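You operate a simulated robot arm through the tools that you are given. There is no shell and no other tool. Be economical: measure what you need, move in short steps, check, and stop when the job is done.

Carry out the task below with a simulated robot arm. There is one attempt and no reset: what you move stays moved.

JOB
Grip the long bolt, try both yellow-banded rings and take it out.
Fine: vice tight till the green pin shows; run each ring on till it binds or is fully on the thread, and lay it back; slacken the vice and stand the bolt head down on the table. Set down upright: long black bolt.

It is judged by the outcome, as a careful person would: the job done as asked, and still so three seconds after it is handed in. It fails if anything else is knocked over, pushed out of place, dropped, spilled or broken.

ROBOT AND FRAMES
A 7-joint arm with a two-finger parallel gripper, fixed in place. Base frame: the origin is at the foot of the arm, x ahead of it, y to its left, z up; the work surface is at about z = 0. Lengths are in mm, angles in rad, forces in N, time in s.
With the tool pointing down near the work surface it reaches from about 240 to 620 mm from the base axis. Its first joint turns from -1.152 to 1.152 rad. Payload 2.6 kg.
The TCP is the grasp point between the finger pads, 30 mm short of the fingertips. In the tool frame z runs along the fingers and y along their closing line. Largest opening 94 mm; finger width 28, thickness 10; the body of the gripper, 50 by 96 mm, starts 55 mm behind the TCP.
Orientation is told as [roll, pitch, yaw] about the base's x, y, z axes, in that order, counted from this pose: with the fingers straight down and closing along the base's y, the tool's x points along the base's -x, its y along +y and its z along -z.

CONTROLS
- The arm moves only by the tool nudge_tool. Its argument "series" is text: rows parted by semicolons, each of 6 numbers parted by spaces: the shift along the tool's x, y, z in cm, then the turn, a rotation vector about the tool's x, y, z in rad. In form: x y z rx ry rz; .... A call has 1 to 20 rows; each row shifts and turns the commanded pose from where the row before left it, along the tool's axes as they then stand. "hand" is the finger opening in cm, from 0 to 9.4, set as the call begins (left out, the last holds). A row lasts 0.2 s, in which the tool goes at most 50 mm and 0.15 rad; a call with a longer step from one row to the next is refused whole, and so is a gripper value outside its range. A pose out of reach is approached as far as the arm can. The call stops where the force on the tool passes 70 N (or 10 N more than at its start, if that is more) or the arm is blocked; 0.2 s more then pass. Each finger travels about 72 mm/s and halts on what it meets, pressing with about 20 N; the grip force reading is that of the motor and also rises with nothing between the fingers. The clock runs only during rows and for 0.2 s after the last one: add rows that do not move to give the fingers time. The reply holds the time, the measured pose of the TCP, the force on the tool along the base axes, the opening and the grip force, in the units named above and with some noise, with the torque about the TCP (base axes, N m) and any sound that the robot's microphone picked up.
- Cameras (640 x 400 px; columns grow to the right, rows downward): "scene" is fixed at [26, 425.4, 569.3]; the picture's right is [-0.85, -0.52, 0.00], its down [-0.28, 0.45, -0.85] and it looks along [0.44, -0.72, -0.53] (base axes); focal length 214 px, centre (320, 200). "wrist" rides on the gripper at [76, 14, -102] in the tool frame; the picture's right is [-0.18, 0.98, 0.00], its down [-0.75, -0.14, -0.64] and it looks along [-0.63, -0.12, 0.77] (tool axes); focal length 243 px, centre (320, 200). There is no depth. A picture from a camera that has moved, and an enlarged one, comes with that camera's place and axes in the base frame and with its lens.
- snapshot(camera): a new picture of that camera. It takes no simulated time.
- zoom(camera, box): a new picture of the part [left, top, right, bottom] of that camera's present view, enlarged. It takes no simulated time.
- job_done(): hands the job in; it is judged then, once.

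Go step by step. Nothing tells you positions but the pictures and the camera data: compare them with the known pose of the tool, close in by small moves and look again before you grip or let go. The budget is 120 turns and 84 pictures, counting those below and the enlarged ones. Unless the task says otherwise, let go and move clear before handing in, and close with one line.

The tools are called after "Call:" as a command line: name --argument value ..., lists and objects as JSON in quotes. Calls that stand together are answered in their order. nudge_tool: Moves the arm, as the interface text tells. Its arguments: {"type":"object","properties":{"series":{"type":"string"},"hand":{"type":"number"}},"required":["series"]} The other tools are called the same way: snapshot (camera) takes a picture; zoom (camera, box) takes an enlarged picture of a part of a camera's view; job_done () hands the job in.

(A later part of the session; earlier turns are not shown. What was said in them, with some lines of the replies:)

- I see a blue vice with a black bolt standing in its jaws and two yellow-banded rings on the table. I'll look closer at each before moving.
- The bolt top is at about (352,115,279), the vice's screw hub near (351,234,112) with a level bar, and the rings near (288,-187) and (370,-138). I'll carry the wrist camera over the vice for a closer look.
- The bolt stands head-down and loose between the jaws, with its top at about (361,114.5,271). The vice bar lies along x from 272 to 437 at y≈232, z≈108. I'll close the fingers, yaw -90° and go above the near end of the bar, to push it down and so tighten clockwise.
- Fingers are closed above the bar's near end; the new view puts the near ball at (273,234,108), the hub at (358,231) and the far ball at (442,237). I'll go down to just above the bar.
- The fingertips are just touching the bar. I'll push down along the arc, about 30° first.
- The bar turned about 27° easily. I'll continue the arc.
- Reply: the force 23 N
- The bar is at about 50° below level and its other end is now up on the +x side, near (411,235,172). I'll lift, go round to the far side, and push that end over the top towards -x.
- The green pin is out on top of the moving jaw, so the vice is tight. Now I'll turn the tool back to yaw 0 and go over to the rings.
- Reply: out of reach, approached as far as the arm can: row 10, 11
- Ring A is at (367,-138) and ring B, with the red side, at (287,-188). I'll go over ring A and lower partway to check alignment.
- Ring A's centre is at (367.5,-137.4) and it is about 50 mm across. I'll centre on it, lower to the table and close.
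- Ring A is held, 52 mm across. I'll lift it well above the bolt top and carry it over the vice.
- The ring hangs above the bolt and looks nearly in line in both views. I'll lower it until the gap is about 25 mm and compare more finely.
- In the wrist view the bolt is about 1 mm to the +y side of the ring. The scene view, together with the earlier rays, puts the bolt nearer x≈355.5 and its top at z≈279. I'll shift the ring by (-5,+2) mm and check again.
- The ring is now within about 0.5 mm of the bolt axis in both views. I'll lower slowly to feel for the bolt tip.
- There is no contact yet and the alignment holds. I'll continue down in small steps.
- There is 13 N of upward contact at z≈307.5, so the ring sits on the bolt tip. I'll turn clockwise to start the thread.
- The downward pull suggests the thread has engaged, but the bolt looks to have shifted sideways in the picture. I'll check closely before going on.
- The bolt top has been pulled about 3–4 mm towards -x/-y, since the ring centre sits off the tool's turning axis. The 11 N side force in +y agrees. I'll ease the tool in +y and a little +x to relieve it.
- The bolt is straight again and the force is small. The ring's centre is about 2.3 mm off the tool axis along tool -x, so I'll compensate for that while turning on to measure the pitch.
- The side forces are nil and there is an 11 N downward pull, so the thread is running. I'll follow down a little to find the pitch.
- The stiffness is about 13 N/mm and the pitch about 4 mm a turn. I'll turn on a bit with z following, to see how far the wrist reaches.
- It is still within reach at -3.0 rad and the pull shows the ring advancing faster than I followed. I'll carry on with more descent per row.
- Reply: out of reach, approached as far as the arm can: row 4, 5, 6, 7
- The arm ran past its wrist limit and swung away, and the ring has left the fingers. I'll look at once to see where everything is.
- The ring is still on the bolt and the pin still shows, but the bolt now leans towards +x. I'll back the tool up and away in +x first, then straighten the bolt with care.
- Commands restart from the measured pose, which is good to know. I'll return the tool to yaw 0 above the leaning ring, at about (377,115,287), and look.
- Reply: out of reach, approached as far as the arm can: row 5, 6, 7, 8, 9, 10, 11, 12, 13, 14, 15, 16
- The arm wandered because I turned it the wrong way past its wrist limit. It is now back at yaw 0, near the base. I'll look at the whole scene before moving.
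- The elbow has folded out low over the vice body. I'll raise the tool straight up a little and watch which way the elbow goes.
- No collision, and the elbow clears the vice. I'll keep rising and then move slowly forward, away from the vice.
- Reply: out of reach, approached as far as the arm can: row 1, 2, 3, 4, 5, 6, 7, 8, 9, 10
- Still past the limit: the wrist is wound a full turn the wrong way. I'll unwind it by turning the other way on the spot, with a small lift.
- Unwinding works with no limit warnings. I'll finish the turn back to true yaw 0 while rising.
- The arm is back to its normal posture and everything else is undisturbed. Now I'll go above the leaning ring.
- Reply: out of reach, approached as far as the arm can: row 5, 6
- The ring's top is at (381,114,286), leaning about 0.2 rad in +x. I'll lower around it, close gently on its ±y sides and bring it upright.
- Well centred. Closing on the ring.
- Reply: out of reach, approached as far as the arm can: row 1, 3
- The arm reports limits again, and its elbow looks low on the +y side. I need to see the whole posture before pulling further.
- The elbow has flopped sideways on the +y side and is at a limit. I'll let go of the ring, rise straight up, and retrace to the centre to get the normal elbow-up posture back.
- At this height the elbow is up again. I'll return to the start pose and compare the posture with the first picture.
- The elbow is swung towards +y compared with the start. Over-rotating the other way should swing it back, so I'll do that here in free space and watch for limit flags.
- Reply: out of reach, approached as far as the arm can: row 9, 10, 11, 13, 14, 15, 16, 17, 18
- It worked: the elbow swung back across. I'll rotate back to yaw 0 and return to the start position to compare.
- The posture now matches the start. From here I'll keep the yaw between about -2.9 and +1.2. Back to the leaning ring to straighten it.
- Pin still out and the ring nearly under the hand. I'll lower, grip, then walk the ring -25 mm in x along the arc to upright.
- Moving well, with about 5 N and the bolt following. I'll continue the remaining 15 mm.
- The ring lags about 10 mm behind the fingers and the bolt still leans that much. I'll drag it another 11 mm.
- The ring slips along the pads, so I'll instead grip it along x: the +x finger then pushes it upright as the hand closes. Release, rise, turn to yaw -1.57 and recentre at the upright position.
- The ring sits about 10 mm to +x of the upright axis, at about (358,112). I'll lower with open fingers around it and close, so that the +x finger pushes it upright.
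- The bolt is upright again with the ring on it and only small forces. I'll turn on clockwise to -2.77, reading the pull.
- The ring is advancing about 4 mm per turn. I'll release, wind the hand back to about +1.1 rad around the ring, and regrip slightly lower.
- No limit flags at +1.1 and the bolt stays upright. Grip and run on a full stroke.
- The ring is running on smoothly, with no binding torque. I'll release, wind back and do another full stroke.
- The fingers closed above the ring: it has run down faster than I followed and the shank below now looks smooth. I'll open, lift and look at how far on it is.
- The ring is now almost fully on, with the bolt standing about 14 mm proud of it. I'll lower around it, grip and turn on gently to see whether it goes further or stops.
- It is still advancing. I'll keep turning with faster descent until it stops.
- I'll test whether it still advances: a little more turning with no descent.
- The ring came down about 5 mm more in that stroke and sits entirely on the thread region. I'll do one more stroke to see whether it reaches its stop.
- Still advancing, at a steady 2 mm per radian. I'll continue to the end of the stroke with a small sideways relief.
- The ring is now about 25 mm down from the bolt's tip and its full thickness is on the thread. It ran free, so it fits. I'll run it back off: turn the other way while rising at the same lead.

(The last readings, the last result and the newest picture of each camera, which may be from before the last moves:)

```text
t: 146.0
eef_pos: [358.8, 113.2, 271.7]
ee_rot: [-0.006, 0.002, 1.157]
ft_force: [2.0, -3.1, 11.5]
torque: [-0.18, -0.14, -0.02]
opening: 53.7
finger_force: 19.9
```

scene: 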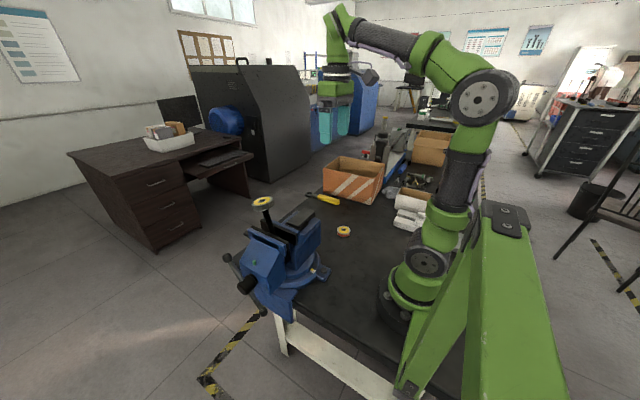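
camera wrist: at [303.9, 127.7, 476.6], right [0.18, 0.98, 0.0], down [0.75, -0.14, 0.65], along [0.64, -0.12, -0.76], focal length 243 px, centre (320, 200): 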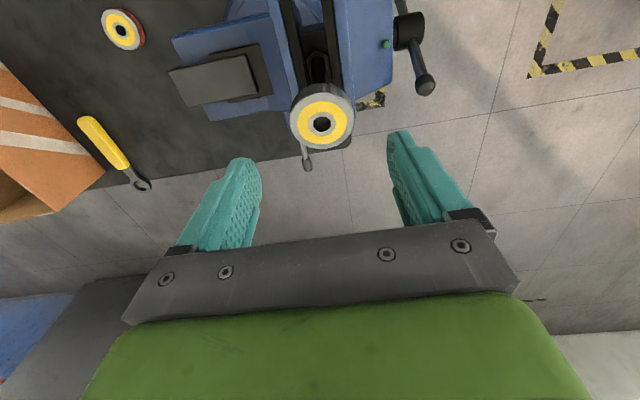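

It is coming off, rising a bit faster than I followed. Release, wind, regrip and continue with 2.6 mm/rad.

Call:
nudge_tool --series "0 0 0 0 0 0;0 0 0 0 0 0;0 0 -0.1 0 0 0.15;0 0 0 0 0 0.15;0 0 0 0 0 0.15;0 0 0 0 0 0.15;0 0 0 0 0 0.15;0 0 0 0 0 0.15;0 0 0 0 0 0.15;0 0 0 0 0 0.15;0 0 0 0 0 0.15;0 0 0 0 0 0.15;0 0 0 0 0 0.15;0 0 0 0 0 0.15;0 0 0 0 0 0.15;0 0 0 0 0 0.15;0 0 0 0 0 0.15;0 0 0 0 0 0.15;0 0 0 0 0 0.15" --hand 6.8

Call:
nudge_tool --series "0 0 0 0 0 0.15;0 0 0 0 0 0.15;0 0 0 0 0 0.15;0 0 0 0 0 0.15;0 0 0 0 0 0.15;0 0 0 0 0 0.15;0 0 0 0 0 0.15;0 0 0 0 0 0.15;0 0 0 0 0 0.15;0 0 0 0 0 0"

Call:
nudge_tool --series "0 0 0 0 0 0;0 0 0 0 0 0;0 0 -0.04 0 0 -0.15;0 0 -0.04 0 0 -0.15;0 0 -0.04 0 0 -0.15;0 0 -0.04 0 0 -0.15;0 0 -0.04 0 0 -0.15;0 0 -0.04 0 0 -0.15;0 0 -0.04 0 0 -0.15;0 0 -0.04 0 0 -0.15;0 0 -0.04 0 0 -0.15;0 0 -0.04 0 0 -0.15;0 0 -0.04 0 0 -0.15;0 0 -0.04 0 0 -0.15;0 0 -0.04 0 0 -0.15;0 0 0 0 0 0" --hand 4.5

Call:
nudge_tool --series "0 0 -0.04 0 0 -0.15;0 0 -0.04 0 0 -0.15;0 0 -0.04 0 0 -0.15;0 0 -0.04 0 0 -0.15;0 0 -0.04 0 0 -0.15;0 0 -0.04 0 0 -0.15;0 0 -0.04 0 0 -0.15;0 0 -0.04 0 0 -0.15;0 0 -0.04 0 0 -0.15;0 0 -0.04 0 0 -0.15;0 0 -0.04 0 0 -0.15;0 0 -0.04 0 0 -0.15;0 0 -0.04 0 0 -0.15;0 0 0 0 0 0"

Call:
zoom --camera "scene" --box '[235, 185, 315, 245]'

```text
t: 150.0
eef_pos: [358.9, 113.0, 271.6]
ee_rot: [0.003, -0.005, -1.395]
ft_force: [0.6, -0.3, 1.1]
torque: [0.03, -0.01, 0.01]
opening: 67.8
finger_force: 0.0
```

```text
t: 152.2
eef_pos: [359.0, 113.3, 273.5]
ee_rot: [0.004, 0.004, -2.745]
ft_force: [0.3, -0.5, -0.2]
torque: [0.02, -0.05, -0.02]
opening: 67.8
finger_force: 0.1
```

```text
t: 155.6
eef_pos: [357.1, 112.2, 278.1]
ee_rot: [0.003, -0.007, -0.792]
ft_force: [5.2, -1.2, -4.8]
torque: [-0.24, -0.49, 0.02]
opening: 51.6
finger_force: 19.9
```

```text
t: 158.6
eef_pos: [358.2, 111.9, 284.1]
ee_rot: [-0.006, 0.002, 1.157]
ft_force: [-0.7, -4.3, 1.6]
torque: [-0.43, 0.11, 0.01]
opening: 51.8
finger_force: 20.1
```

```text
6.67 times, centred on (275, 215) of scene
camera zoom: at [26.0, 425.4, 569.3], right [-0.85, -0.52, 0.0], down [-0.28, 0.45, -0.85], along [0.44, -0.72, -0.53], focal length 1430 px, centre (620, 100)
```

zoom: 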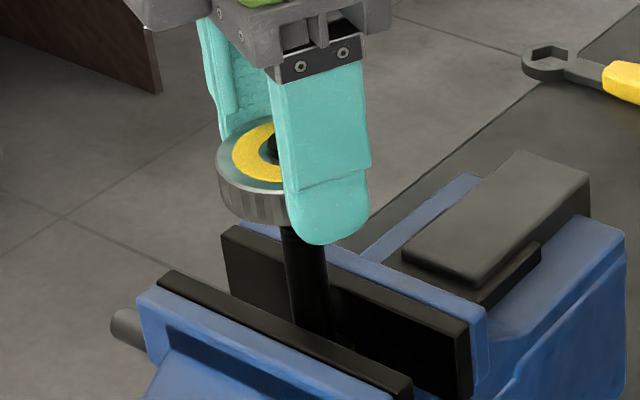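

Rising well with light forces. Another cycle.

Call:
nudge_tool --series "0 0 0 0 0 0;0 0 0 0 0 0;0 0 0 0 0 0.15;0 0 0 0 0 0.15;0 0 0 0 0 0.15;0 0 0 0 0 0.15;0 0 0 0 0 0.15;0 0 0 0 0 0.15;0 0 0 0 0 0.15;0 0 0 0 0 0.15;0 0 0 0 0 0.15;0 0 0 0 0 0.15;0 0 0 0 0 0.15;0 0 0 0 0 0.15;0 0 0 0 0 0.15;0 0 0 0 0 0.15;0 0 0 0 0 0.15;0 0 0 0 0 0.15;0 0 0 0 0 0.15" --hand 6.8

Call:
nudge_tool --series "0 0 0 0 0 0.15;0 0 0 0 0 0.15;0 0 0 0 0 0.15;0 0 0 0 0 0.15;0 0 0 0 0 0.15;0 0 0 0 0 0.15;0 0 0 0 0 0.15;0 0 0 0 0 0.15;0 0 0 0 0 0.15;0 0 0 0 0 0"

Call:
nudge_tool --series "0 0 0 0 0 0;0 0 0 0 0 0;0 0 -0.04 0 0 -0.15;0 0 -0.04 0 0 -0.15;0 0 -0.04 0 0 -0.15;0 0 -0.04 0 0 -0.15;0 0 -0.04 0 0 -0.15;0 0 -0.04 0 0 -0.15;0 0 -0.04 0 0 -0.15;0 0 -0.04 0 0 -0.15;0 0 -0.04 0 0 -0.15;0 0 -0.04 0 0 -0.15;0 0 -0.04 0 0 -0.15;0 0 -0.04 0 0 -0.15;0 0 -0.04 0 0 -0.15;0 0 0 0 0 0" --hand 4.5

Call:
nudge_tool --series "0 0 -0.04 0 0 -0.15;0 0 -0.04 0 0 -0.15;0 0 -0.04 0 0 -0.15;0 0 -0.04 0 0 -0.15;0 0 -0.04 0 0 -0.15;0 0 -0.04 0 0 -0.15;0 0 -0.04 0 0 -0.15;0 0 -0.04 0 0 -0.15;0 0 -0.04 0 0 -0.15;0 0 -0.04 0 0 -0.15;0 0 -0.04 0 0 -0.15;0 0 -0.04 0 0 -0.15;0 0 -0.04 0 0 -0.15;0 0 0 0 0 0"

```text
t: 162.6
eef_pos: [359.1, 112.7, 282.0]
ee_rot: [0.004, -0.004, -1.396]
ft_force: [-0.9, 0.0, -0.9]
torque: [-0.02, 0.01, -0.01]
opening: 67.9
finger_force: 0.0
```

```text
t: 164.8
eef_pos: [358.5, 112.4, 284.0]
ee_rot: [0.007, 0.005, -2.746]
ft_force: [0.2, -1.0, 0.7]
torque: [-0.05, -0.02, 0.03]
opening: 68.1
finger_force: 0.2
```

```text
t: 168.2
eef_pos: [359.1, 112.4, 288.7]
ee_rot: [-0.001, -0.006, -0.791]
ft_force: [2.0, -3.5, -1.6]
torque: [-0.37, -0.24, -0.01]
opening: 53.7
finger_force: 19.4
```

```text
t: 171.2
eef_pos: [357.9, 112.2, 293.8]
ee_rot: [-0.005, 0.001, 1.156]
ft_force: [2.2, -1.0, -0.5]
torque: [-0.14, -0.18, 0.04]
opening: 53.8
finger_force: 19.7
```

Smooth. Next cycle.

Call:
nudge_tool --series "0 0 0 0 0 0;0 0 0 0 0 0;0 0 0 0 0 0.15;0 0 0 0 0 0.15;0 0 0 0 0 0.15;0 0 0 0 0 0.15;0 0 0 0 0 0.15;0 0 0 0 0 0.15;0 0 0 0 0 0.15;0 0 0 0 0 0.15;0 0 0 0 0 0.15;0 0 0 0 0 0.15;0 0 0 0 0 0.15;0 0 0 0 0 0.15;0 0 0 0 0 0.15;0 0 0 0 0 0.15;0 0 0 0 0 0.15;0 0 0 0 0 0.15;0 0 0 0 0 0.15" --hand 6.8

Call:
nudge_tool --series "0 0 0 0 0 0.15;0 0 0 0 0 0.15;0 0 0 0 0 0.15;0 0 0 0 0 0.15;0 0 0 0 0 0.15;0 0 0 0 0 0.15;0 0 0 0 0 0.15;0 0 0 0 0 0.15;0 0 0 0 0 0.15;0 0 0 0 0 0"

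Call:
nudge_tool --series "0 0 0 0 0 0;0 0 0 0 0 0;0 0 -0.04 0 0 -0.15;0 0 -0.04 0 0 -0.15;0 0 -0.04 0 0 -0.15;0 0 -0.04 0 0 -0.15;0 0 -0.04 0 0 -0.15;0 0 -0.04 0 0 -0.15;0 0 -0.04 0 0 -0.15;0 0 -0.04 0 0 -0.15;0 0 -0.04 0 0 -0.15;0 0 -0.04 0 0 -0.15;0 0 -0.04 0 0 -0.15;0 0 -0.04 0 0 -0.15;0 0 -0.04 0 0 -0.15;0 0 0 0 0 0" --hand 4.5

Call:
nudge_tool --series "0 0 -0.04 0 0 -0.15;0 0 -0.04 0 0 -0.15;0 0 -0.04 0 0 -0.15;0 0 -0.04 0 0 -0.15;0 0 -0.04 0 0 -0.15;0 0 -0.04 0 0 -0.15;0 0 -0.04 0 0 -0.15;0 0 -0.04 0 0 -0.15;0 0 -0.04 0 0 -0.15;0 0 -0.04 0 0 -0.15;0 0 -0.04 0 0 -0.15;0 0 -0.04 0 0 -0.15;0 0 -0.04 0 0 -0.15;0 0 0 0 0 0"

Call:
zoom --camera "scene" --box '[235, 185, 315, 245]'

```text
t: 175.2
eef_pos: [356.9, 111.4, 293.2]
ee_rot: [0.006, -0.004, -1.395]
ft_force: [-1.0, 0.0, -0.2]
torque: [-0.02, -0.02, 0.05]
opening: 68.0
finger_force: 0.1
```

```text
t: 177.4
eef_pos: [356.9, 112.9, 294.3]
ee_rot: [0.005, 0.003, -2.745]
ft_force: [0.4, -0.5, 0.3]
torque: [-0.03, -0.01, -0.02]
opening: 67.9
finger_force: 0.1
```

```text
t: 180.8
eef_pos: [357.6, 112.2, 299.3]
ee_rot: [0.002, -0.008, -0.789]
ft_force: [1.1, -0.5, -3.5]
torque: [-0.17, -0.15, -0.01]
opening: 52.1
finger_force: 20.2
```

```text
t: 183.8
eef_pos: [357.9, 113.2, 304.6]
ee_rot: [-0.005, 0.003, 1.158]
ft_force: [0.2, 0.0, -1.9]
torque: [0.02, 0.0, -0.01]
opening: 52.0
finger_force: 20.2
```

```text
6.67 times, centred on (275, 215) of scene
camera zoom: at [26.1, 425.4, 569.3], right [-0.85, -0.52, 0.0], down [-0.28, 0.45, -0.85], along [0.44, -0.72, -0.53], focal length 1430 px, centre (620, 100)
```

zoom: 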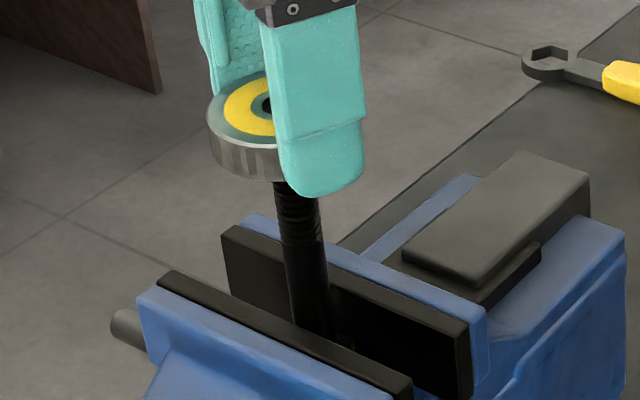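

Forces have dropped to the ring's own weight, so it seems free. I'll lift gently and see.

Call:
nudge_tool --series "0 0 -0.1 0 0 0;0 0 -0.1 0 0 0;0 0 0 0 0 0"

```text
t: 184.6
eef_pos: [358.1, 112.3, 306.0]
ee_rot: [-0.007, 0.001, 1.156]
ft_force: [0.4, 0.0, -2.5]
torque: [0.02, 0.03, -0.07]
opening: 51.6
finger_force: 20.0
```

It is free. I'll lift clear, turn back to yaw 0 and carry the ring back over its old spot at (367.5,-137).

Call:
nudge_tool --series "0 0 -2 0 0 0;0 0 -2 0 0 0;0 0 0 0 0 0.1446;0 0 0 0 0 0.1446;0 0 0 0 0 0.1446;0 0 0 0 0 0.1446;0 0 0 0 0 0.1446;0 0 0 0 0 0.1446;0 0 0 0 0 0.1446;0 0 0 0 0 0.1446;-0.15 -4.16 0 0 0 0;-0.15 -4.16 0 0 0 0;-0.15 -4.16 0 0 0 0;-0.15 -4.16 0 0 0 0;-0.15 -4.16 0 0 0 0;-0.15 -4.16 0 0 0 0;0 0 0 0 0 0"

Call:
nudge_tool --series "0 0 4.5 0 0 0;0 0 4.5 0 0 0;0 0 4.5 0 0 0;0 0 4.5 0 0 0;0 0 4.5 0 0 0;0 0 4.5 0 0 0;0 0 1 0 0 0;0 0 0 0 0 0"

Call:
zoom --camera "wrist" --box '[100, 0, 420, 220]'

```text
t: 188.2
eef_pos: [366.8, -138.7, 347.7]
ee_rot: [-0.005, -0.006, 0.0]
ft_force: [0.0, -0.9, -1.4]
torque: [-0.03, 0.01, -0.01]
opening: 51.9
finger_force: 19.8
```

```text
t: 190.0
eef_pos: [366.9, -136.8, 67.0]
ee_rot: [-0.003, -0.004, -0.002]
ft_force: [1.2, -0.5, -1.4]
torque: [0.02, 0.02, 0.02]
opening: 51.8
finger_force: 20.5
```

```text
1.82 times, centred on (260, 110) of wrist
camera zoom: at [289.9, -121.3, 169.3], right [0.19, 0.98, 0.0], down [0.75, -0.14, 0.65], along [0.63, -0.12, -0.76], focal length 441 px, centre (429, 364)
```

zoom: 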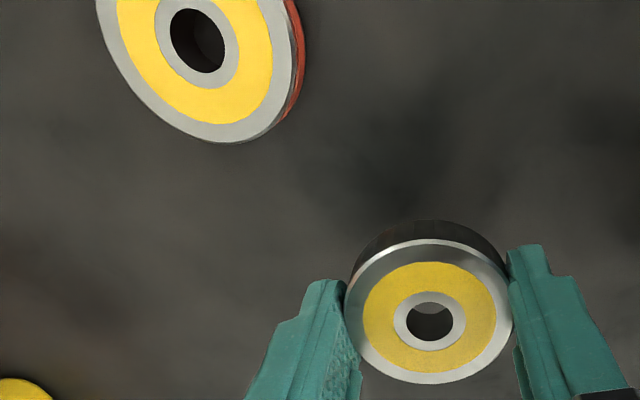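

Ring A is above its old spot. I'll lower until it touches the table.

Call:
nudge_tool --series "0 0 1.5 0 0 0;0 0 1 0 0 0;0 0 0.3 0 0 0;0 0 0.2 0 0 0;0 0 0.1 0 0 0;0 0 0 0 0 0"

```text
t: 191.4
eef_pos: [368.5, -137.7, 35.7]
ee_rot: [-0.004, -0.006, -0.002]
ft_force: [0.6, 0.2, -1.2]
torque: [-0.04, 0.01, 0.0]
opening: 52.0
finger_force: 20.0
```

Call:
nudge_tool --series "0 0 0.15 0 0 0;0 0 0.1 0 0 0;0 0 0 0 0 0"

```text
t: 192.2
eef_pos: [367.9, -137.5, 33.8]
ee_rot: [-0.005, -0.004, -0.002]
ft_force: [-0.9, -1.0, -2.2]
torque: [-0.02, 0.04, 0.0]
opening: 51.7
finger_force: 20.0
```

No contact yet; two more millimetres, very gently.

Call:
nudge_tool --series "0 0 0.1 0 0 0;0 0 0.1 0 0 0;0 0 0 0 0 0"

```text
t: 193.0
eef_pos: [367.8, -137.6, 31.7]
ee_rot: [-0.002, -0.004, 0.0]
ft_force: [-0.2, -0.2, -1.0]
torque: [-0.01, 0.01, 0.03]
opening: 51.9
finger_force: 20.0
```

Call:
nudge_tool --series "0 0 0.1 0 0 0;0 0 0.05 0 0 0;0 0 0 0 0 0"

Call:
zoom --camera "scene" --box '[300, 200, 380, 260]'

```text
t: 193.8
eef_pos: [367.9, -137.0, 30.2]
ee_rot: [-0.004, -0.005, -0.002]
ft_force: [-4.3, 1.6, 9.7]
torque: [0.41, 0.32, 0.17]
opening: 51.8
finger_force: 20.4
```

```text
6.67 times, centred on (340, 230) of scene
camera zoom: at [26.0, 425.4, 569.3], right [-0.85, -0.52, 0.0], down [-0.28, 0.45, -0.85], along [0.44, -0.72, -0.53], focal length 1430 px, centre (187, 0)
```

zoom: 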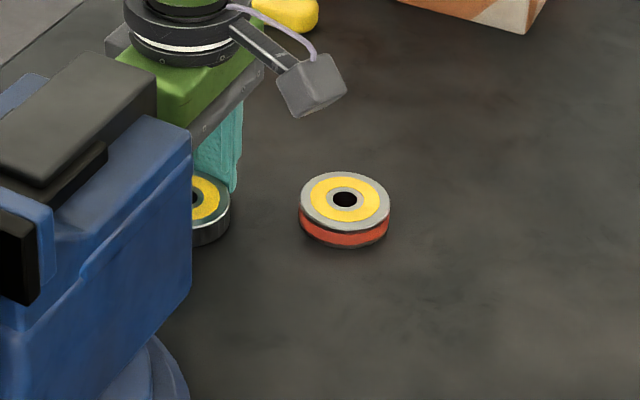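

Ring A is resting on the table. I'll release, rise, and move over ring B, which is at (-79,-50) mm from here.

Call:
nudge_tool --series "0 0 0 0 0 0;0 0 0 0 0 0;0 0 0 0 0 0;0 0 -2 0 0 0;0 0 -4 0 0 0;0 0 -3 0 0 0;2.64 -1.68 0 0 0 0;2.64 -1.68 0 0 0 0;2.63 -1.68 0 0 0 0;0 0 0 0 0 0;0 0 0 0 0 0" --hand 8

Call:
snapshot --camera "wrist"

```text
t: 196.2
eef_pos: [288.0, -186.8, 120.3]
ee_rot: [-0.003, -0.006, -0.002]
ft_force: [0.0, 0.1, -0.1]
torque: [0.0, 0.05, 0.01]
opening: 80.2
finger_force: 0.1
```

```text
11 pictures are left
camera wrist: at [211.6, -172.1, 222.7], right [0.19, 0.98, 0.0], down [0.75, -0.14, 0.65], along [0.63, -0.12, -0.76], focal length 243 px, centre (320, 200)
```

wrist: 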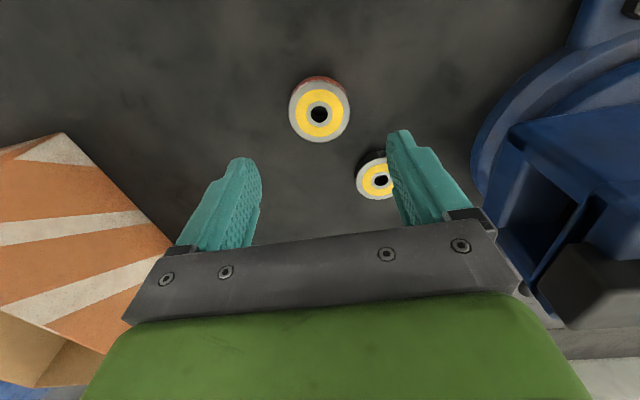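

Ring A lies flat where it was, and ring B is under the hand. I'll lower and grip B.

Call:
nudge_tool --series "0.2 0 3 0 0 0;0 0 3 0 0 0;0 0 2.5 0 0 0;0 0 0 0 0 0;0 0 0 0 0 0"

Call:
nudge_tool --series "0 0 0 0 0 0;0 0 0 0 0 0;0 0 0 0 0 0" --hand 4.3

Call:
nudge_tool --series "0 0 -2 0 0 0;0 0 -4.5 0 0 0;0 0 -4.5 0 0 0;0 0 -4.5 0 0 0;0 0 -4.5 0 0 0;0 0 -4.5 0 0 0;0 0 -4.5 0 0 0;0 0 0 0 0 0"

Call:
snapshot --camera "wrist"

```text
t: 197.4
eef_pos: [286.7, -188.5, 34.6]
ee_rot: [-0.004, -0.005, 0.0]
ft_force: [-0.2, 0.6, -0.2]
torque: [-0.01, -0.01, 0.01]
opening: 80.1
finger_force: 0.1
```

```text
t: 198.2
eef_pos: [287.3, -187.3, 35.1]
ee_rot: [-0.003, -0.004, 0.0]
ft_force: [0.6, 0.7, 1.5]
torque: [0.03, -0.02, 0.01]
opening: 51.8
finger_force: 19.8
```

```text
t: 200.0
eef_pos: [285.9, -184.5, 325.4]
ee_rot: [-0.003, -0.005, 0.0]
ft_force: [0.1, 0.5, -1.8]
torque: [0.05, 0.01, 0.0]
opening: 51.6
finger_force: 20.2
```

```text
10 pictures are left
camera wrist: at [208.2, -170.4, 427.8], right [0.18, 0.98, 0.0], down [0.75, -0.14, 0.65], along [0.63, -0.12, -0.76], focal length 243 px, centre (320, 200)
```

wrist: 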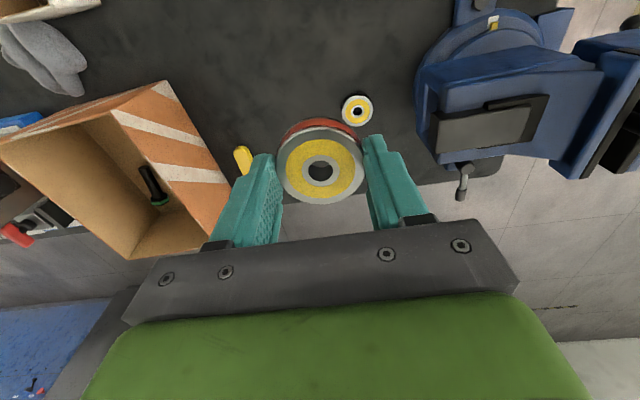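

Ring B is held nearly centred. I'll carry it over the bolt axis at (358,112.4) and pre-turn to yaw +1.15 for a full stroke.

Call:
nudge_tool --series "0 0 -2 0 0 0;-1.024 4.24 0 0 0 0;-1.024 4.24 0 0 0 0;-1.024 4.24 0 0 0 0;-1.024 4.24 0 0 0 0;-1.024 4.24 0 0 0 0;-1.024 4.24 0 0 0 0;-1.024 4.24 0 0 0 0;0 0 0 0 0 -0.144;0 0 0 0 0 -0.144;0 0 0 0 0 -0.144;0 0 0 0 0 -0.144;0 0 0 0 0 -0.144;0 0 0 0 0 -0.144;0 0 0 0 0 -0.144;0 0 0 0 0 -0.144;0 0 0 0 0 0;0 0 0 0 0 0"

Call:
nudge_tool --series "0 0 0 0 0 0"

Call:
nudge_tool --series "0 0 0 0 0 0"

```text
t: 203.8
eef_pos: [356.6, 109.7, 343.5]
ee_rot: [-0.006, 0.003, 1.154]
ft_force: [-0.3, -0.7, -1.4]
torque: [-0.03, 0.02, 0.0]
opening: 51.6
finger_force: 20.3
```

```text
t: 204.2
eef_pos: [355.9, 111.2, 343.4]
ee_rot: [-0.008, 0.002, 1.153]
ft_force: [-0.3, -0.2, -2.1]
torque: [-0.01, 0.01, -0.01]
opening: 51.7
finger_force: 20.1
```

```text
t: 204.6
eef_pos: [357.2, 110.3, 344.5]
ee_rot: [-0.007, 0.003, 1.151]
ft_force: [-0.4, 0.4, -1.4]
torque: [0.0, 0.01, 0.02]
opening: 51.7
finger_force: 19.7
```

Averaged reading is (356.6,110.4), so I'll shift +0.6/+1.4 mm, lower to a small gap and check alignment in one picture.

Call:
nudge_tool --series "-0.15 0 1 0 0 0;0 0 0.6 0 0 0;0 0 0 0 0 0;0 0 0 0 0 0"

Call:
zoom --camera "scene" --box '[235, 170, 315, 230]'

```text
t: 205.6
eef_pos: [356.7, 111.8, 329.2]
ee_rot: [-0.008, 0.002, 1.151]
ft_force: [0.2, 0.6, -1.5]
torque: [0.01, 0.0, 0.01]
opening: 51.7
finger_force: 20.3
```

```text
6.67 times, centred on (275, 200) of scene
camera zoom: at [26.1, 425.4, 569.3], right [-0.85, -0.52, 0.0], down [-0.28, 0.45, -0.85], along [0.44, -0.72, -0.53], focal length 1430 px, centre (620, 200)
```

zoom: 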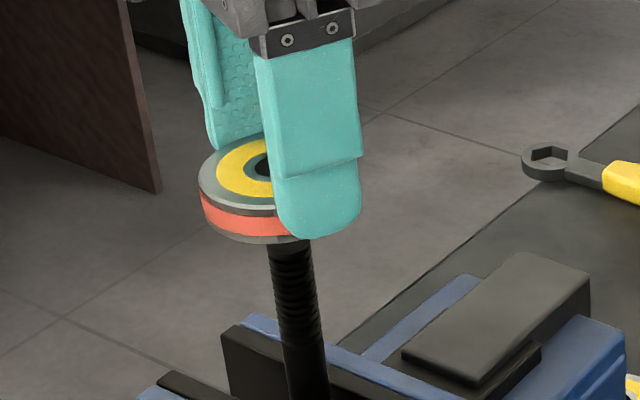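

Alignment looks right, with the ring's centre over the bolt. I'll lower to contact.

Call:
nudge_tool --series "0 0 1 0 0 0;0 0 0.6 0 0 0;0 0 0.2 0 0 0;0 0 0.2 0 0 0;0 0 0 0 0 0"

```text
t: 206.8
eef_pos: [358.2, 111.7, 308.4]
ee_rot: [-0.01, 0.0, 1.151]
ft_force: [1.2, 1.4, 12.1]
torque: [0.22, -0.05, -0.04]
opening: 51.8
finger_force: 19.6
```

Contact at z≈308 with 12 N. Turning clockwise to start the thread.

Call:
nudge_tool --series "-0.008 0.013 0.01 0 0 0.15;-0.008 0.013 0.01 0 0 0.15;-0.008 0.013 0.01 0 0 0.15;-0.008 0.013 0.01 0 0 0.15;-0.008 0.013 0.01 0 0 0.15;-0.008 0.013 0.01 0 0 0.15;0 0 0 0 0 0"

Call:
nudge_tool --series "-0.008 0.013 0.02 0 0 0.15;-0.008 0.013 0.02 0 0 0.15;-0.008 0.013 0.02 0 0 0.15;-0.008 0.013 0.02 0 0 0.15;-0.008 0.013 0.02 0 0 0.15;-0.008 0.013 0.02 0 0 0.15;0 0 0 0 0 0"

```text
t: 208.4
eef_pos: [357.0, 112.5, 305.8]
ee_rot: [-0.004, -0.001, 0.251]
ft_force: [0.4, 3.4, -12.9]
torque: [0.17, -0.06, 0.0]
opening: 51.5
finger_force: 19.9
```

```text
t: 210.0
eef_pos: [357.6, 112.5, 307.1]
ee_rot: [0.004, -0.009, -0.65]
ft_force: [1.1, 1.3, 9.4]
torque: [0.01, -0.17, 0.02]
opening: 53.0
finger_force: 20.2
```

The pull changed to a push, which may mean it is binding. I'll test with turning and no descent.

Call:
nudge_tool --series "-0.008 0.013 0 0 0 0.15;-0.008 0.013 0 0 0 0.15;-0.008 0.013 0 0 0 0.15"

Call:
nudge_tool --series "-0.008 0.013 0 0 0 0.15;-0.008 0.013 0 0 0 0.15;-0.008 0.013 0 0 0 0.15"

```text
t: 210.8
eef_pos: [359.9, 112.3, 305.5]
ee_rot: [0.002, -0.006, -1.101]
ft_force: [1.0, 1.1, -3.0]
torque: [0.07, -0.17, 0.33]
opening: 53.8
finger_force: 20.9
```

```text
t: 211.6
eef_pos: [359.0, 111.8, 305.9]
ee_rot: [0.005, -0.003, -1.55]
ft_force: [-1.5, -1.2, -0.1]
torque: [-0.14, 0.24, 0.4]
opening: 53.2
finger_force: 20.0
```

Torque about the bolt has risen to 0.33–0.40 N·m with no more advance: ring B binds after about a third of a turn. I'll back it off now.

Call:
nudge_tool --series "0.008 -0.013 0 0 0 -0.15;0.008 -0.013 -0.02 0 0 -0.15;0.008 -0.013 -0.03 0 0 -0.15;0.008 -0.013 -0.03 0 0 -0.15;0 0 0 0 0 0"

Call:
nudge_tool --series "0.008 -0.013 -0.03 0 0 -0.15;0.008 -0.013 -0.03 0 0 -0.15;0.008 -0.013 -0.03 0 0 -0.15;0.008 -0.013 -0.03 0 0 -0.15;0.008 -0.013 -0.03 0 0 -0.15;0.008 -0.013 -0.03 0 0 -0.15;0 0 0 0 0 0"

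```text
t: 212.8
eef_pos: [358.3, 111.6, 307.2]
ee_rot: [0.004, -0.009, -0.946]
ft_force: [0.5, -0.6, 7.9]
torque: [-0.02, -0.16, -0.03]
opening: 52.8
finger_force: 20.2
```

```text
t: 214.4
eef_pos: [358.1, 113.3, 309.1]
ee_rot: [-0.004, -0.003, -0.046]
ft_force: [2.3, 0.7, 4.5]
torque: [0.05, -0.31, 0.01]
opening: 52.9
finger_force: 19.9
```

It is backing off freely. Continuing until it comes clear.

Call:
nudge_tool --series "0.008 -0.013 -0.04 0 0 -0.15;0.008 -0.013 -0.04 0 0 -0.15;0.008 -0.013 -0.04 0 0 -0.15;0.008 -0.013 -0.04 0 0 -0.15;0.008 -0.013 -0.04 0 0 -0.15;0.008 -0.013 -0.04 0 0 -0.15;0.008 -0.013 -0.04 0 0 -0.15;0.008 -0.013 -0.04 0 0 -0.15;0 0 0 0 0 0"

Call:
nudge_tool --series "0 0 -0.1 0 0 0;0 0 -0.1 0 0 0;0 0 0 0 0 0"

```text
t: 216.4
eef_pos: [357.9, 112.3, 312.5]
ee_rot: [-0.006, 0.003, 1.154]
ft_force: [-1.2, -1.0, -2.5]
torque: [-0.04, 0.01, 0.0]
opening: 52.7
finger_force: 20.2
```

```text
t: 217.2
eef_pos: [357.6, 110.2, 312.6]
ee_rot: [-0.007, 0.001, 1.151]
ft_force: [-0.3, 0.3, -1.3]
torque: [-0.02, 0.01, -0.01]
opening: 52.9
finger_force: 20.1
```

It is free. I'll lift, turn back to yaw 0 and carry B to its old spot at (287,-187.5).

Call:
nudge_tool --series "0 0 -2 0 0 0;0 0 -1.5 0 0 0;0 0 0 0 0 0.144;0 0 0 0 0 0.144;0 0 0 0 0 0.144;0 0 0 0 0 0.144;0 0 0 0 0 0.144;0 0 0 0 0 0.144;0 0 0 0 0 0.144;0 0 0 0 0 0.144;1.01 -4.27 0 0 0 0;1.01 -4.27 0 0 0 0;1.01 -4.27 0 0 0 0;1.01 -4.27 0 0 0 0;1.01 -4.27 0 0 0 0;1.01 -4.27 0 0 0 0;1.01 -4.27 0 0 0 0;0 0 0 0 0 0"

Call:
nudge_tool --series "0 0 4.8 0 0 0;0 0 4.8 0 0 0;0 0 4.8 0 0 0;0 0 4.8 0 0 0;0 0 4.8 0 0 0;0 0 2.8 0 0 0;0 0 1.5 0 0 0;0 0 0 0 0 0;0 0 0 0 0 0"

Call:
snapshot --camera "wrist"

```text
t: 221.0
eef_pos: [286.4, -186.4, 350.9]
ee_rot: [-0.003, -0.005, -0.001]
ft_force: [-0.1, 1.0, -1.6]
torque: [0.0, -0.02, 0.01]
opening: 52.6
finger_force: 20.2
```

```text
t: 223.0
eef_pos: [288.3, -187.7, 68.6]
ee_rot: [-0.003, -0.006, 0.0]
ft_force: [-0.2, -0.6, -1.9]
torque: [0.04, 0.0, -0.03]
opening: 52.9
finger_force: 20.1
```

```text
8 pictures are left
camera wrist: at [210.8, -172.3, 169.5], right [0.18, 0.98, 0.0], down [0.75, -0.14, 0.65], along [0.63, -0.12, -0.76], focal length 243 px, centre (320, 200)
```

wrist: 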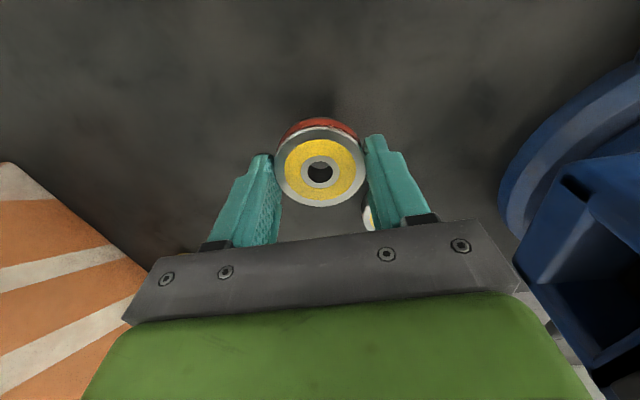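

The spot is clear below. Lowering to the table.

Call:
nudge_tool --series "0 0 1.5 0 0 0;0 0 1.2 0 0 0;0 0 0.4 0 0 0;0 0 0.2 0 0 0;0 0 0.1 0 0 0;0 0 0 0 0 0"

Call:
nudge_tool --series "0 0 0.1 0 0 0;0 0 0 0 0 0"

Call:
nudge_tool --series "0 0 0.1 0 0 0;0 0 0 0 0 0"

Call:
nudge_tool --series "0 0 0.08 0 0 0;0 0 0 0 0 0"

```text
t: 224.4
eef_pos: [288.4, -189.2, 33.1]
ee_rot: [-0.003, -0.006, 0.0]
ft_force: [-0.6, -0.5, -1.4]
torque: [-0.04, -0.01, 0.01]
opening: 53.0
finger_force: 19.8
```

```text
t: 225.0
eef_pos: [288.6, -188.9, 32.0]
ee_rot: [-0.003, -0.003, 0.001]
ft_force: [-0.2, -0.3, -1.2]
torque: [0.0, 0.03, 0.04]
opening: 52.9
finger_force: 19.9
```

```text
t: 225.6
eef_pos: [287.4, -189.3, 31.2]
ee_rot: [-0.006, -0.005, -0.001]
ft_force: [-1.6, 0.4, 9.1]
torque: [0.14, 0.32, 0.02]
opening: 52.9
finger_force: 19.5
```

```text
t: 226.2
eef_pos: [288.8, -189.4, 29.9]
ee_rot: [-0.005, -0.007, 0.0]
ft_force: [-0.3, -0.6, 11.4]
torque: [0.1, 0.29, 0.07]
opening: 52.9
finger_force: 20.6
```

Ring B rests on the table. I'll release, rise, and go to the vice bar with closed fingers at yaw -1.57 to slacken it.

Call:
nudge_tool --series "0 0 0 0 0 0;0 0 0 0 0 0;0 0 0 0 0 0;0 0 -2 0 0 0;0 0 -5 0 0 0;0 0 -5 0 0 0;0 0 -5 0 0 0;0 0 -5 0 0 0;0 0 -5 0 0 0;0 0 -5 0 0 0;0 0 0 0 0 0" --hand 8

Call:
nudge_tool --series "-0.62 4.24 0 0 0 0;-0.62 4.24 0 0 0 0;-0.62 4.24 0 0 0 0;-0.62 4.24 0 0 0 0;-0.62 4.24 0 0 0 0;-0.62 4.24 0 0 0 0;-0.62 4.24 0 0 0 0;-0.62 4.24 0 0 0 0;-0.62 4.24 0 0 0 0;-0.62 4.24 0 0 0 0;0 0 0 0 0 0" --hand 0

Call:
nudge_tool --series "0 0 0 0 0 0.1428;0 0 0 0 0 0.1428;0 0 0 0 0 0.1428;0 0 0 0 0 0.1428;0 0 0 0 0 0.1428;0 0 0 0 0 0.1428;0 0 0 0 0 0.1428;0 0 0 0 0 0.1428;0 0 0 0 0 0.1428;0 0 0 0 0 0.1428;0 0 0 0 0 0.1428;0 0 4 0 0 0;0 0 4 0 0 0;0 0 0 0 0 0"

Call:
snapshot --camera "wrist"

```text
t: 228.6
eef_pos: [286.2, -187.9, 349.2]
ee_rot: [-0.005, -0.006, -0.001]
ft_force: [0.9, -0.4, -0.7]
torque: [-0.01, 0.0, -0.05]
opening: 80.2
finger_force: 0.0
```

```text
t: 231.0
eef_pos: [349.2, 235.3, 348.4]
ee_rot: [-0.003, -0.007, 0.0]
ft_force: [0.2, 0.2, -0.3]
torque: [-0.01, 0.0, 0.01]
opening: 0.1
finger_force: 20.2
```

```text
t: 234.0
eef_pos: [348.2, 236.7, 268.1]
ee_rot: [0.004, -0.003, -1.572]
ft_force: [0.0, -0.7, -0.2]
torque: [0.01, 0.0, 0.0]
opening: 0.0
finger_force: 19.6
```

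```text
7 pictures are left
camera wrist: at [362.0, 314.6, 371.1], right [0.98, -0.18, 0.01], down [-0.15, -0.75, 0.64], along [-0.12, -0.63, -0.77], focal length 243 px, centre (320, 200)
```

wrist: 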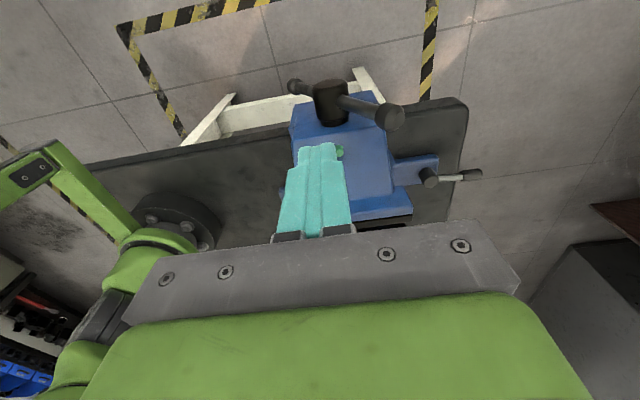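

The bar's upper end is at (401,235,181), i.e. about 59°. I'll lower beside it and push it over towards +x and down.

Call:
nudge_tool --series "0 0 4 0 0 0;0 0 3.5 0 0 0;0 0.8 0 0 0 0;0 0.8 0 0 0 0;0 0.6 0 0 0 0;0 0 0 0 0 0"

Call:
nudge_tool --series "0 0.5 0.25 0 0 0;0 0.5 0.3 0 0 0;0 0.4 0.3 0 0 0;0 0.4 0.4 0 0 0;0 0.35 0.4 0 0 0;0 0.35 0.4 0 0 0;0 0 0 0 0 0"

```text
t: 235.4
eef_pos: [371.4, 236.3, 194.3]
ee_rot: [0.003, -0.004, -1.572]
ft_force: [-0.4, -0.9, -0.4]
torque: [0.03, -0.01, -0.02]
opening: 0.0
finger_force: 19.9
```

```text
t: 237.0
eef_pos: [398.6, 236.7, 173.6]
ee_rot: [0.009, -0.005, -1.569]
ft_force: [2.7, 3.5, 17.9]
torque: [-0.03, -0.28, 0.04]
opening: 0.0
finger_force: 20.0
```

The bar is turning with about 18 N. Continuing down to level, where the vice was loose at the start.

Call:
nudge_tool --series "0 0.3 0.45 0 0 0;0 0.25 0.5 0 0 0;0 0.2 0.5 0 0 0;0 0.15 0.5 0 0 0;0 0.1 0.5 0 0 0;0 0.05 0.5 0 0 0;0 0 0 0 0 0"

Call:
zoom --camera "scene" --box '[205, 180, 365, 290]'

```text
t: 238.6
eef_pos: [406.3, 236.1, 143.1]
ee_rot: [0.004, -0.006, -1.574]
ft_force: [1.2, 0.0, 2.5]
torque: [0.01, -0.04, 0.06]
opening: 0.0
finger_force: 20.3
```

```text
3.64 times, centred on (285, 235) of scene
camera zoom: at [26.0, 425.4, 569.3], right [-0.85, -0.52, 0.0], down [-0.28, 0.45, -0.85], along [0.44, -0.72, -0.53], focal length 780 px, centre (447, 73)
```

zoom: 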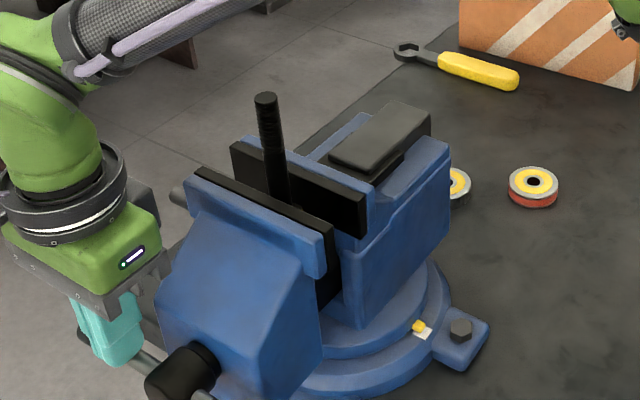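

The pin has gone in, the bar is loose and the bolt still stands upright in the jaws; both rings lie in place. I'll turn the bar slightly more for clearance, then retreat and go above the bolt.

Call:
nudge_tool --series "0 0 0.5 0 0 0;0 0 0.5 0 0 0;0 -0.05 0.5 0 0 0;0 -0.05 0.5 0 0 0;0 0 0 0 0 0"

Call:
nudge_tool --series "0 0 -2 0 0 0;0 0 -4.5 0 0 0;0 0 -4.5 0 0 0;0 0 -4.5 0 0 0;0 0 -4.5 0 0 0;0 -1 -3 0 0 0;0 -2 0 0 0 0;0 -1.9 0 0 0 0;0 0 0 0 0 0"

Call:
nudge_tool --series "0 0 0 0 0 -0.1428;0 0 0 0 0 -0.1428;0 0 0 0 0 -0.1428;0 0 0 0 0 -0.1428;0 0 0 0 0 -0.1428;0 0 0 0 0 -0.1428;0 0 0 0 0 -0.1428;0 0 0 0 0 -0.1428;0 0 0 0 0 -0.1428;0 0 0 0 0 -0.1428;0 0 0 0 0 -0.1428;0 -4 0 0 0 0;0 -4 0 0 0 0;0 -4.3 0 0 0 0;0 0 0 0 0 0;0 0 0 0 0 0" --hand 6

Call:
nudge_tool --series "0 0 0 0 0 0"

Call:
snapshot --camera "wrist"

```text
t: 239.8
eef_pos: [406.8, 235.6, 123.9]
ee_rot: [0.002, -0.004, -1.572]
ft_force: [1.1, 2.8, 3.7]
torque: [0.12, -0.04, -0.01]
opening: 0.1
finger_force: 20.0
```

```text
t: 241.8
eef_pos: [356.1, 236.1, 352.8]
ee_rot: [0.007, -0.004, -1.57]
ft_force: [-0.2, -0.4, 0.3]
torque: [-0.03, 0.02, -0.03]
opening: 0.0
finger_force: 20.7
```

```text
t: 245.2
eef_pos: [355.3, 114.3, 354.7]
ee_rot: [-0.003, -0.006, 0.001]
ft_force: [0.0, -0.2, -0.3]
torque: [0.0, 0.0, -0.01]
opening: 59.8
finger_force: 0.0
```

```text
t: 245.6
eef_pos: [355.9, 113.9, 353.2]
ee_rot: [-0.004, -0.004, 0.0]
ft_force: [0.4, 0.1, 0.2]
torque: [0.0, 0.03, 0.01]
opening: 59.9
finger_force: 0.0
```

```text
5 pictures are left
camera wrist: at [279.1, 129.4, 456.1], right [0.18, 0.98, 0.0], down [0.75, -0.14, 0.65], along [0.63, -0.12, -0.76], focal length 243 px, centre (320, 200)
```

wrist: 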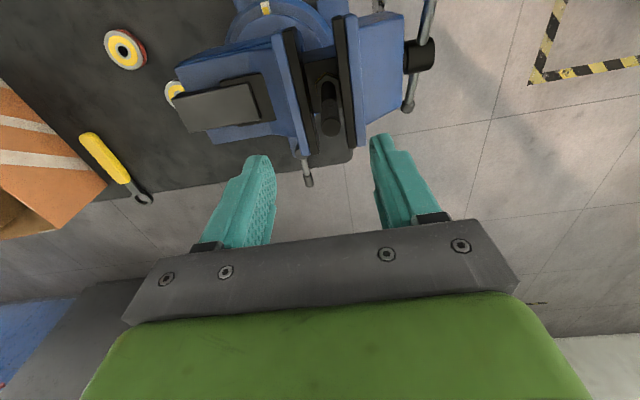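

The bolt appears to stand about 7 mm further in +y now that the jaws are open. I'll zoom once to place it exactly.

Call:
zoom --camera "wrist" --box '[280, 50, 380, 160]'

```text
3.64 times, centred on (330, 105) of wrist
camera zoom: at [279.1, 129.4, 456.1], right [0.18, 0.98, 0.0], down [0.75, -0.14, 0.65], along [0.63, -0.12, -0.76], focal length 882 px, centre (284, 546)
```

zoom: 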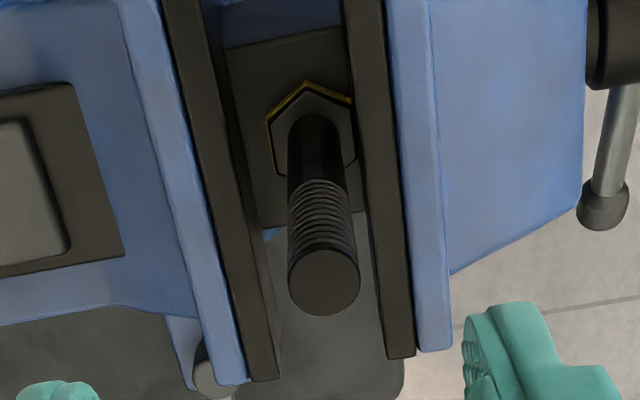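

The jaws are well open and the bolt stands in its nest with the top about 8 mm to +y of the hand. I'll shift, lower to grasp its upper part, and close.

Call:
nudge_tool --series "0 0.78 0 0 0 0;0 0 3 0 0 0;0 0 3 0 0 0;0 0 3.1 0 0 0;0 0 0 0 0 0"

Call:
nudge_tool --series "0 0 0 0 0 0;0 0 0 0 0 0;0 0 0 0 0 0;0 0 0 0 0 0" --hand 0.8

```text
t: 246.8
eef_pos: [358.6, 120.4, 263.1]
ee_rot: [-0.004, -0.007, -0.002]
ft_force: [0.5, 0.2, -0.2]
torque: [0.03, 0.02, 0.02]
opening: 60.1
finger_force: 0.0
```

```text
t: 247.8
eef_pos: [357.9, 120.2, 263.4]
ee_rot: [-0.004, -0.006, -0.001]
ft_force: [1.0, 0.6, 0.5]
torque: [0.19, 0.0, -0.01]
opening: 14.9
finger_force: 20.3
```

The bolt is gripped (14.9 mm) with almost no side force. Lifting straight up.

Call:
nudge_tool --series "0 0 -0.3 0 0 0;0 0 -0.5 0 0 0;0 0 -1 0 0 0;0 0 0 0 0 0"

Call:
nudge_tool --series "0 0 -3 0 0 0;0 0 -4 0 0 0;0 0 -4 0 0 0;0 0 -1.5 0 0 0;0 0 0 0 0 0"

Call:
zoom --camera "scene" --box '[205, 130, 365, 250]'

```text
t: 248.8
eef_pos: [356.1, 121.0, 282.1]
ee_rot: [-0.003, -0.006, 0.0]
ft_force: [0.4, 0.5, -2.0]
torque: [0.04, 0.02, 0.02]
opening: 15.5
finger_force: 20.0
```

```text
t: 250.0
eef_pos: [356.7, 119.6, 407.4]
ee_rot: [-0.003, -0.007, -0.001]
ft_force: [0.8, -1.1, -1.5]
torque: [-0.07, 0.05, 0.01]
opening: 15.3
finger_force: 20.6
```

```text
3.33 times, centred on (285, 190) of scene
camera zoom: at [26.1, 425.4, 569.3], right [-0.85, -0.52, 0.0], down [-0.28, 0.45, -0.85], along [0.44, -0.72, -0.53], focal length 715 px, centre (437, 233)
```

zoom: 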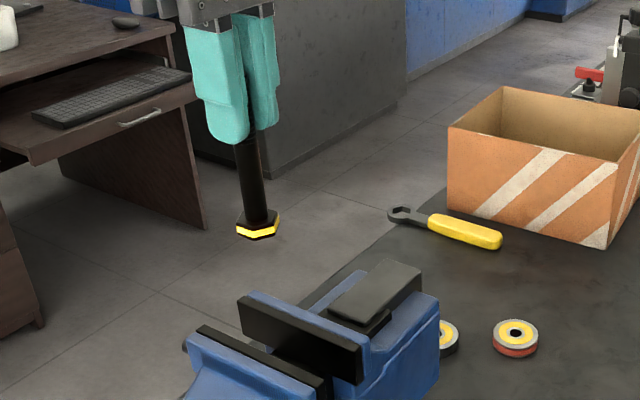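

The bolt is out and vertical, its head about 108 mm below the TCP. I'll carry it to a clear spot on the table near (250,-100) and lower to just above it.

Call:
nudge_tool --series "1.78 -3.67 0 0 0 0;1.78 -3.67 0 0 0 0;1.78 -3.67 0 0 0 0;1.78 -3.67 0 0 0 0;1.78 -3.67 0 0 0 0;1.78 -3.67 0 0 0 0;0 0 0 0 0 0"

Call:
nudge_tool --series "0 0 4.5 0 0 0;0 0 4.5 0 0 0;0 0 4.5 0 0 0;0 0 4.5 0 0 0;0 0 4.5 0 0 0;0 0 4 0 0 0;0 0 1.2 0 0 0;0 0 0 0 0 0;0 0 0 0 0 0"

Call:
zoom --camera "scene" --box '[290, 160, 450, 280]'

```text
t: 251.6
eef_pos: [248.7, -97.7, 407.0]
ee_rot: [-0.003, -0.005, 0.0]
ft_force: [0.2, 0.6, -1.4]
torque: [0.07, 0.03, -0.04]
opening: 15.2
finger_force: 20.0
```

```text
t: 253.6
eef_pos: [250.0, -100.7, 128.0]
ee_rot: [-0.004, -0.005, -0.002]
ft_force: [0.6, 0.6, -1.1]
torque: [0.05, 0.0, -0.03]
opening: 15.2
finger_force: 19.9
```

```text
3.33 times, centred on (370, 220) of scene
camera zoom: at [26.1, 425.4, 569.3], right [-0.85, -0.52, 0.0], down [-0.28, 0.45, -0.85], along [0.44, -0.72, -0.53], focal length 715 px, centre (153, 133)
```

zoom: 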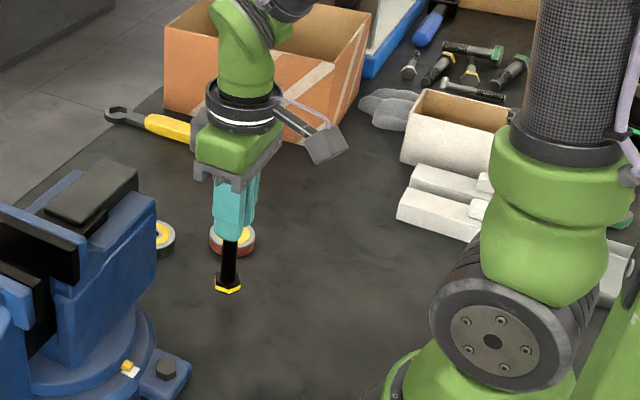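

The bolt hangs upright above a clear patch of table. I'll lower in small steps until it touches.

Call:
nudge_tool --series "0 0 0.5 0 0 0;0 0 0.4 0 0 0;0 0 0.2 0 0 0;0 0 0 0 0 0"

Call:
nudge_tool --series "0 0 0.2 0 0 0;0 0 0.2 0 0 0;0 0 0 0 0 0"

```text
t: 254.6
eef_pos: [250.3, -100.5, 117.1]
ee_rot: [-0.002, -0.005, 0.0]
ft_force: [-1.0, 0.0, -1.9]
torque: [0.05, -0.02, 0.0]
opening: 15.2
finger_force: 20.0
```

```text
t: 255.4
eef_pos: [250.9, -99.8, 112.9]
ee_rot: [-0.005, -0.005, 0.001]
ft_force: [0.4, -0.2, -2.2]
torque: [0.0, 0.01, -0.01]
opening: 15.4
finger_force: 20.0
```

Call:
nudge_tool --series "0 0 0.15 0 0 0;0 0 0.15 0 0 0;0 0 0 0 0 0"

```text
t: 256.2
eef_pos: [250.3, -100.7, 111.5]
ee_rot: [-0.004, -0.005, 0.0]
ft_force: [0.9, 0.5, -1.5]
torque: [0.06, 0.02, 0.02]
opening: 15.3
finger_force: 20.2
```

No contact yet; carrying on in small steps.

Call:
nudge_tool --series "0 0 0.15 0 0 0;0 0 0.15 0 0 0;0 0 0 0 0 0"

```text
t: 257.0
eef_pos: [251.2, -100.0, 108.6]
ee_rot: [-0.005, -0.008, 0.002]
ft_force: [0.1, 1.3, 13.3]
torque: [0.34, -0.09, 0.0]
opening: 15.6
finger_force: 20.3
```

Contact at 13 N. I'll ease up half a millimetre, then open a little to let the head settle flat.

Call:
nudge_tool --series "0 0 -0.05 0 0 0;0 0 0 0 0 0"

Call:
nudge_tool --series "0 0 0 0 0 0;0 0 0 0 0 0;0 0 0 0 0 0" --hand 2.1

Call:
nudge_tool --series "0 0 0 0 0 0;0 0 0 0 0 0;0 0 0 0 0 0;0 0 0 0 0 0" --hand 6

Call:
nudge_tool --series "0 0 -2 0 0 0;0 0 -3 0 0 0;0 0 -4 0 0 0;0 0 -4 0 0 0;0 0 -4 0 0 0;0 0 0 0 0 0"

Call:
zoom --camera "scene" --box '[220, 160, 400, 290]'

```text
t: 257.6
eef_pos: [250.4, -99.8, 109.4]
ee_rot: [-0.003, -0.006, -0.001]
ft_force: [1.7, 0.6, 2.8]
torque: [0.19, -0.25, 0.03]
opening: 15.3
finger_force: 20.5
```

```text
t: 258.4
eef_pos: [251.5, -99.9, 107.9]
ee_rot: [-0.002, -0.004, -0.002]
ft_force: [-0.2, -0.2, -0.7]
torque: [0.0, 0.01, 0.01]
opening: 21.0
finger_force: 0.0
```

```text
t: 259.4
eef_pos: [251.5, -99.9, 109.6]
ee_rot: [-0.002, -0.005, 0.0]
ft_force: [0.0, 0.6, -0.5]
torque: [-0.01, 0.01, 0.02]
opening: 60.0
finger_force: 0.0
```

```text
t: 260.8
eef_pos: [250.3, -98.4, 278.6]
ee_rot: [-0.004, -0.005, -0.001]
ft_force: [-0.4, -0.2, -0.2]
torque: [0.0, 0.02, -0.01]
opening: 59.9
finger_force: 0.1
```

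```text
3.08 times, centred on (310, 225) of scene
camera zoom: at [26.0, 425.4, 569.3], right [-0.85, -0.52, 0.0], down [-0.28, 0.45, -0.85], along [0.44, -0.72, -0.53], focal length 660 px, centre (351, 123)
```

zoom: 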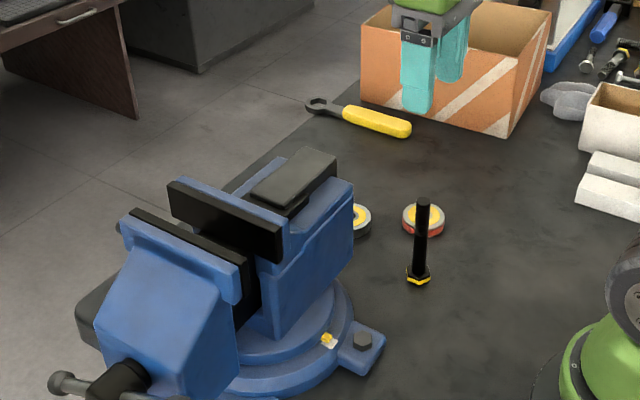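

The bolt stands upright on its head on the table, both rings lie flat where they started, the vice is slack, and the hand is well clear. Handing in.

Call:
job_done

```text
The job is handed in.
```

The job is handed in: the vice was tightened until the green pin showed, ring A (all metal) ran fully onto the thread, ring B (red-sided) bound after about a third of a turn, both rings are back in place, and the long black bolt stands head down on the table. While I was running ring A on, the arm hit its wrist limit and knocked the bolt over in the jaws; I straightened it before carrying on.
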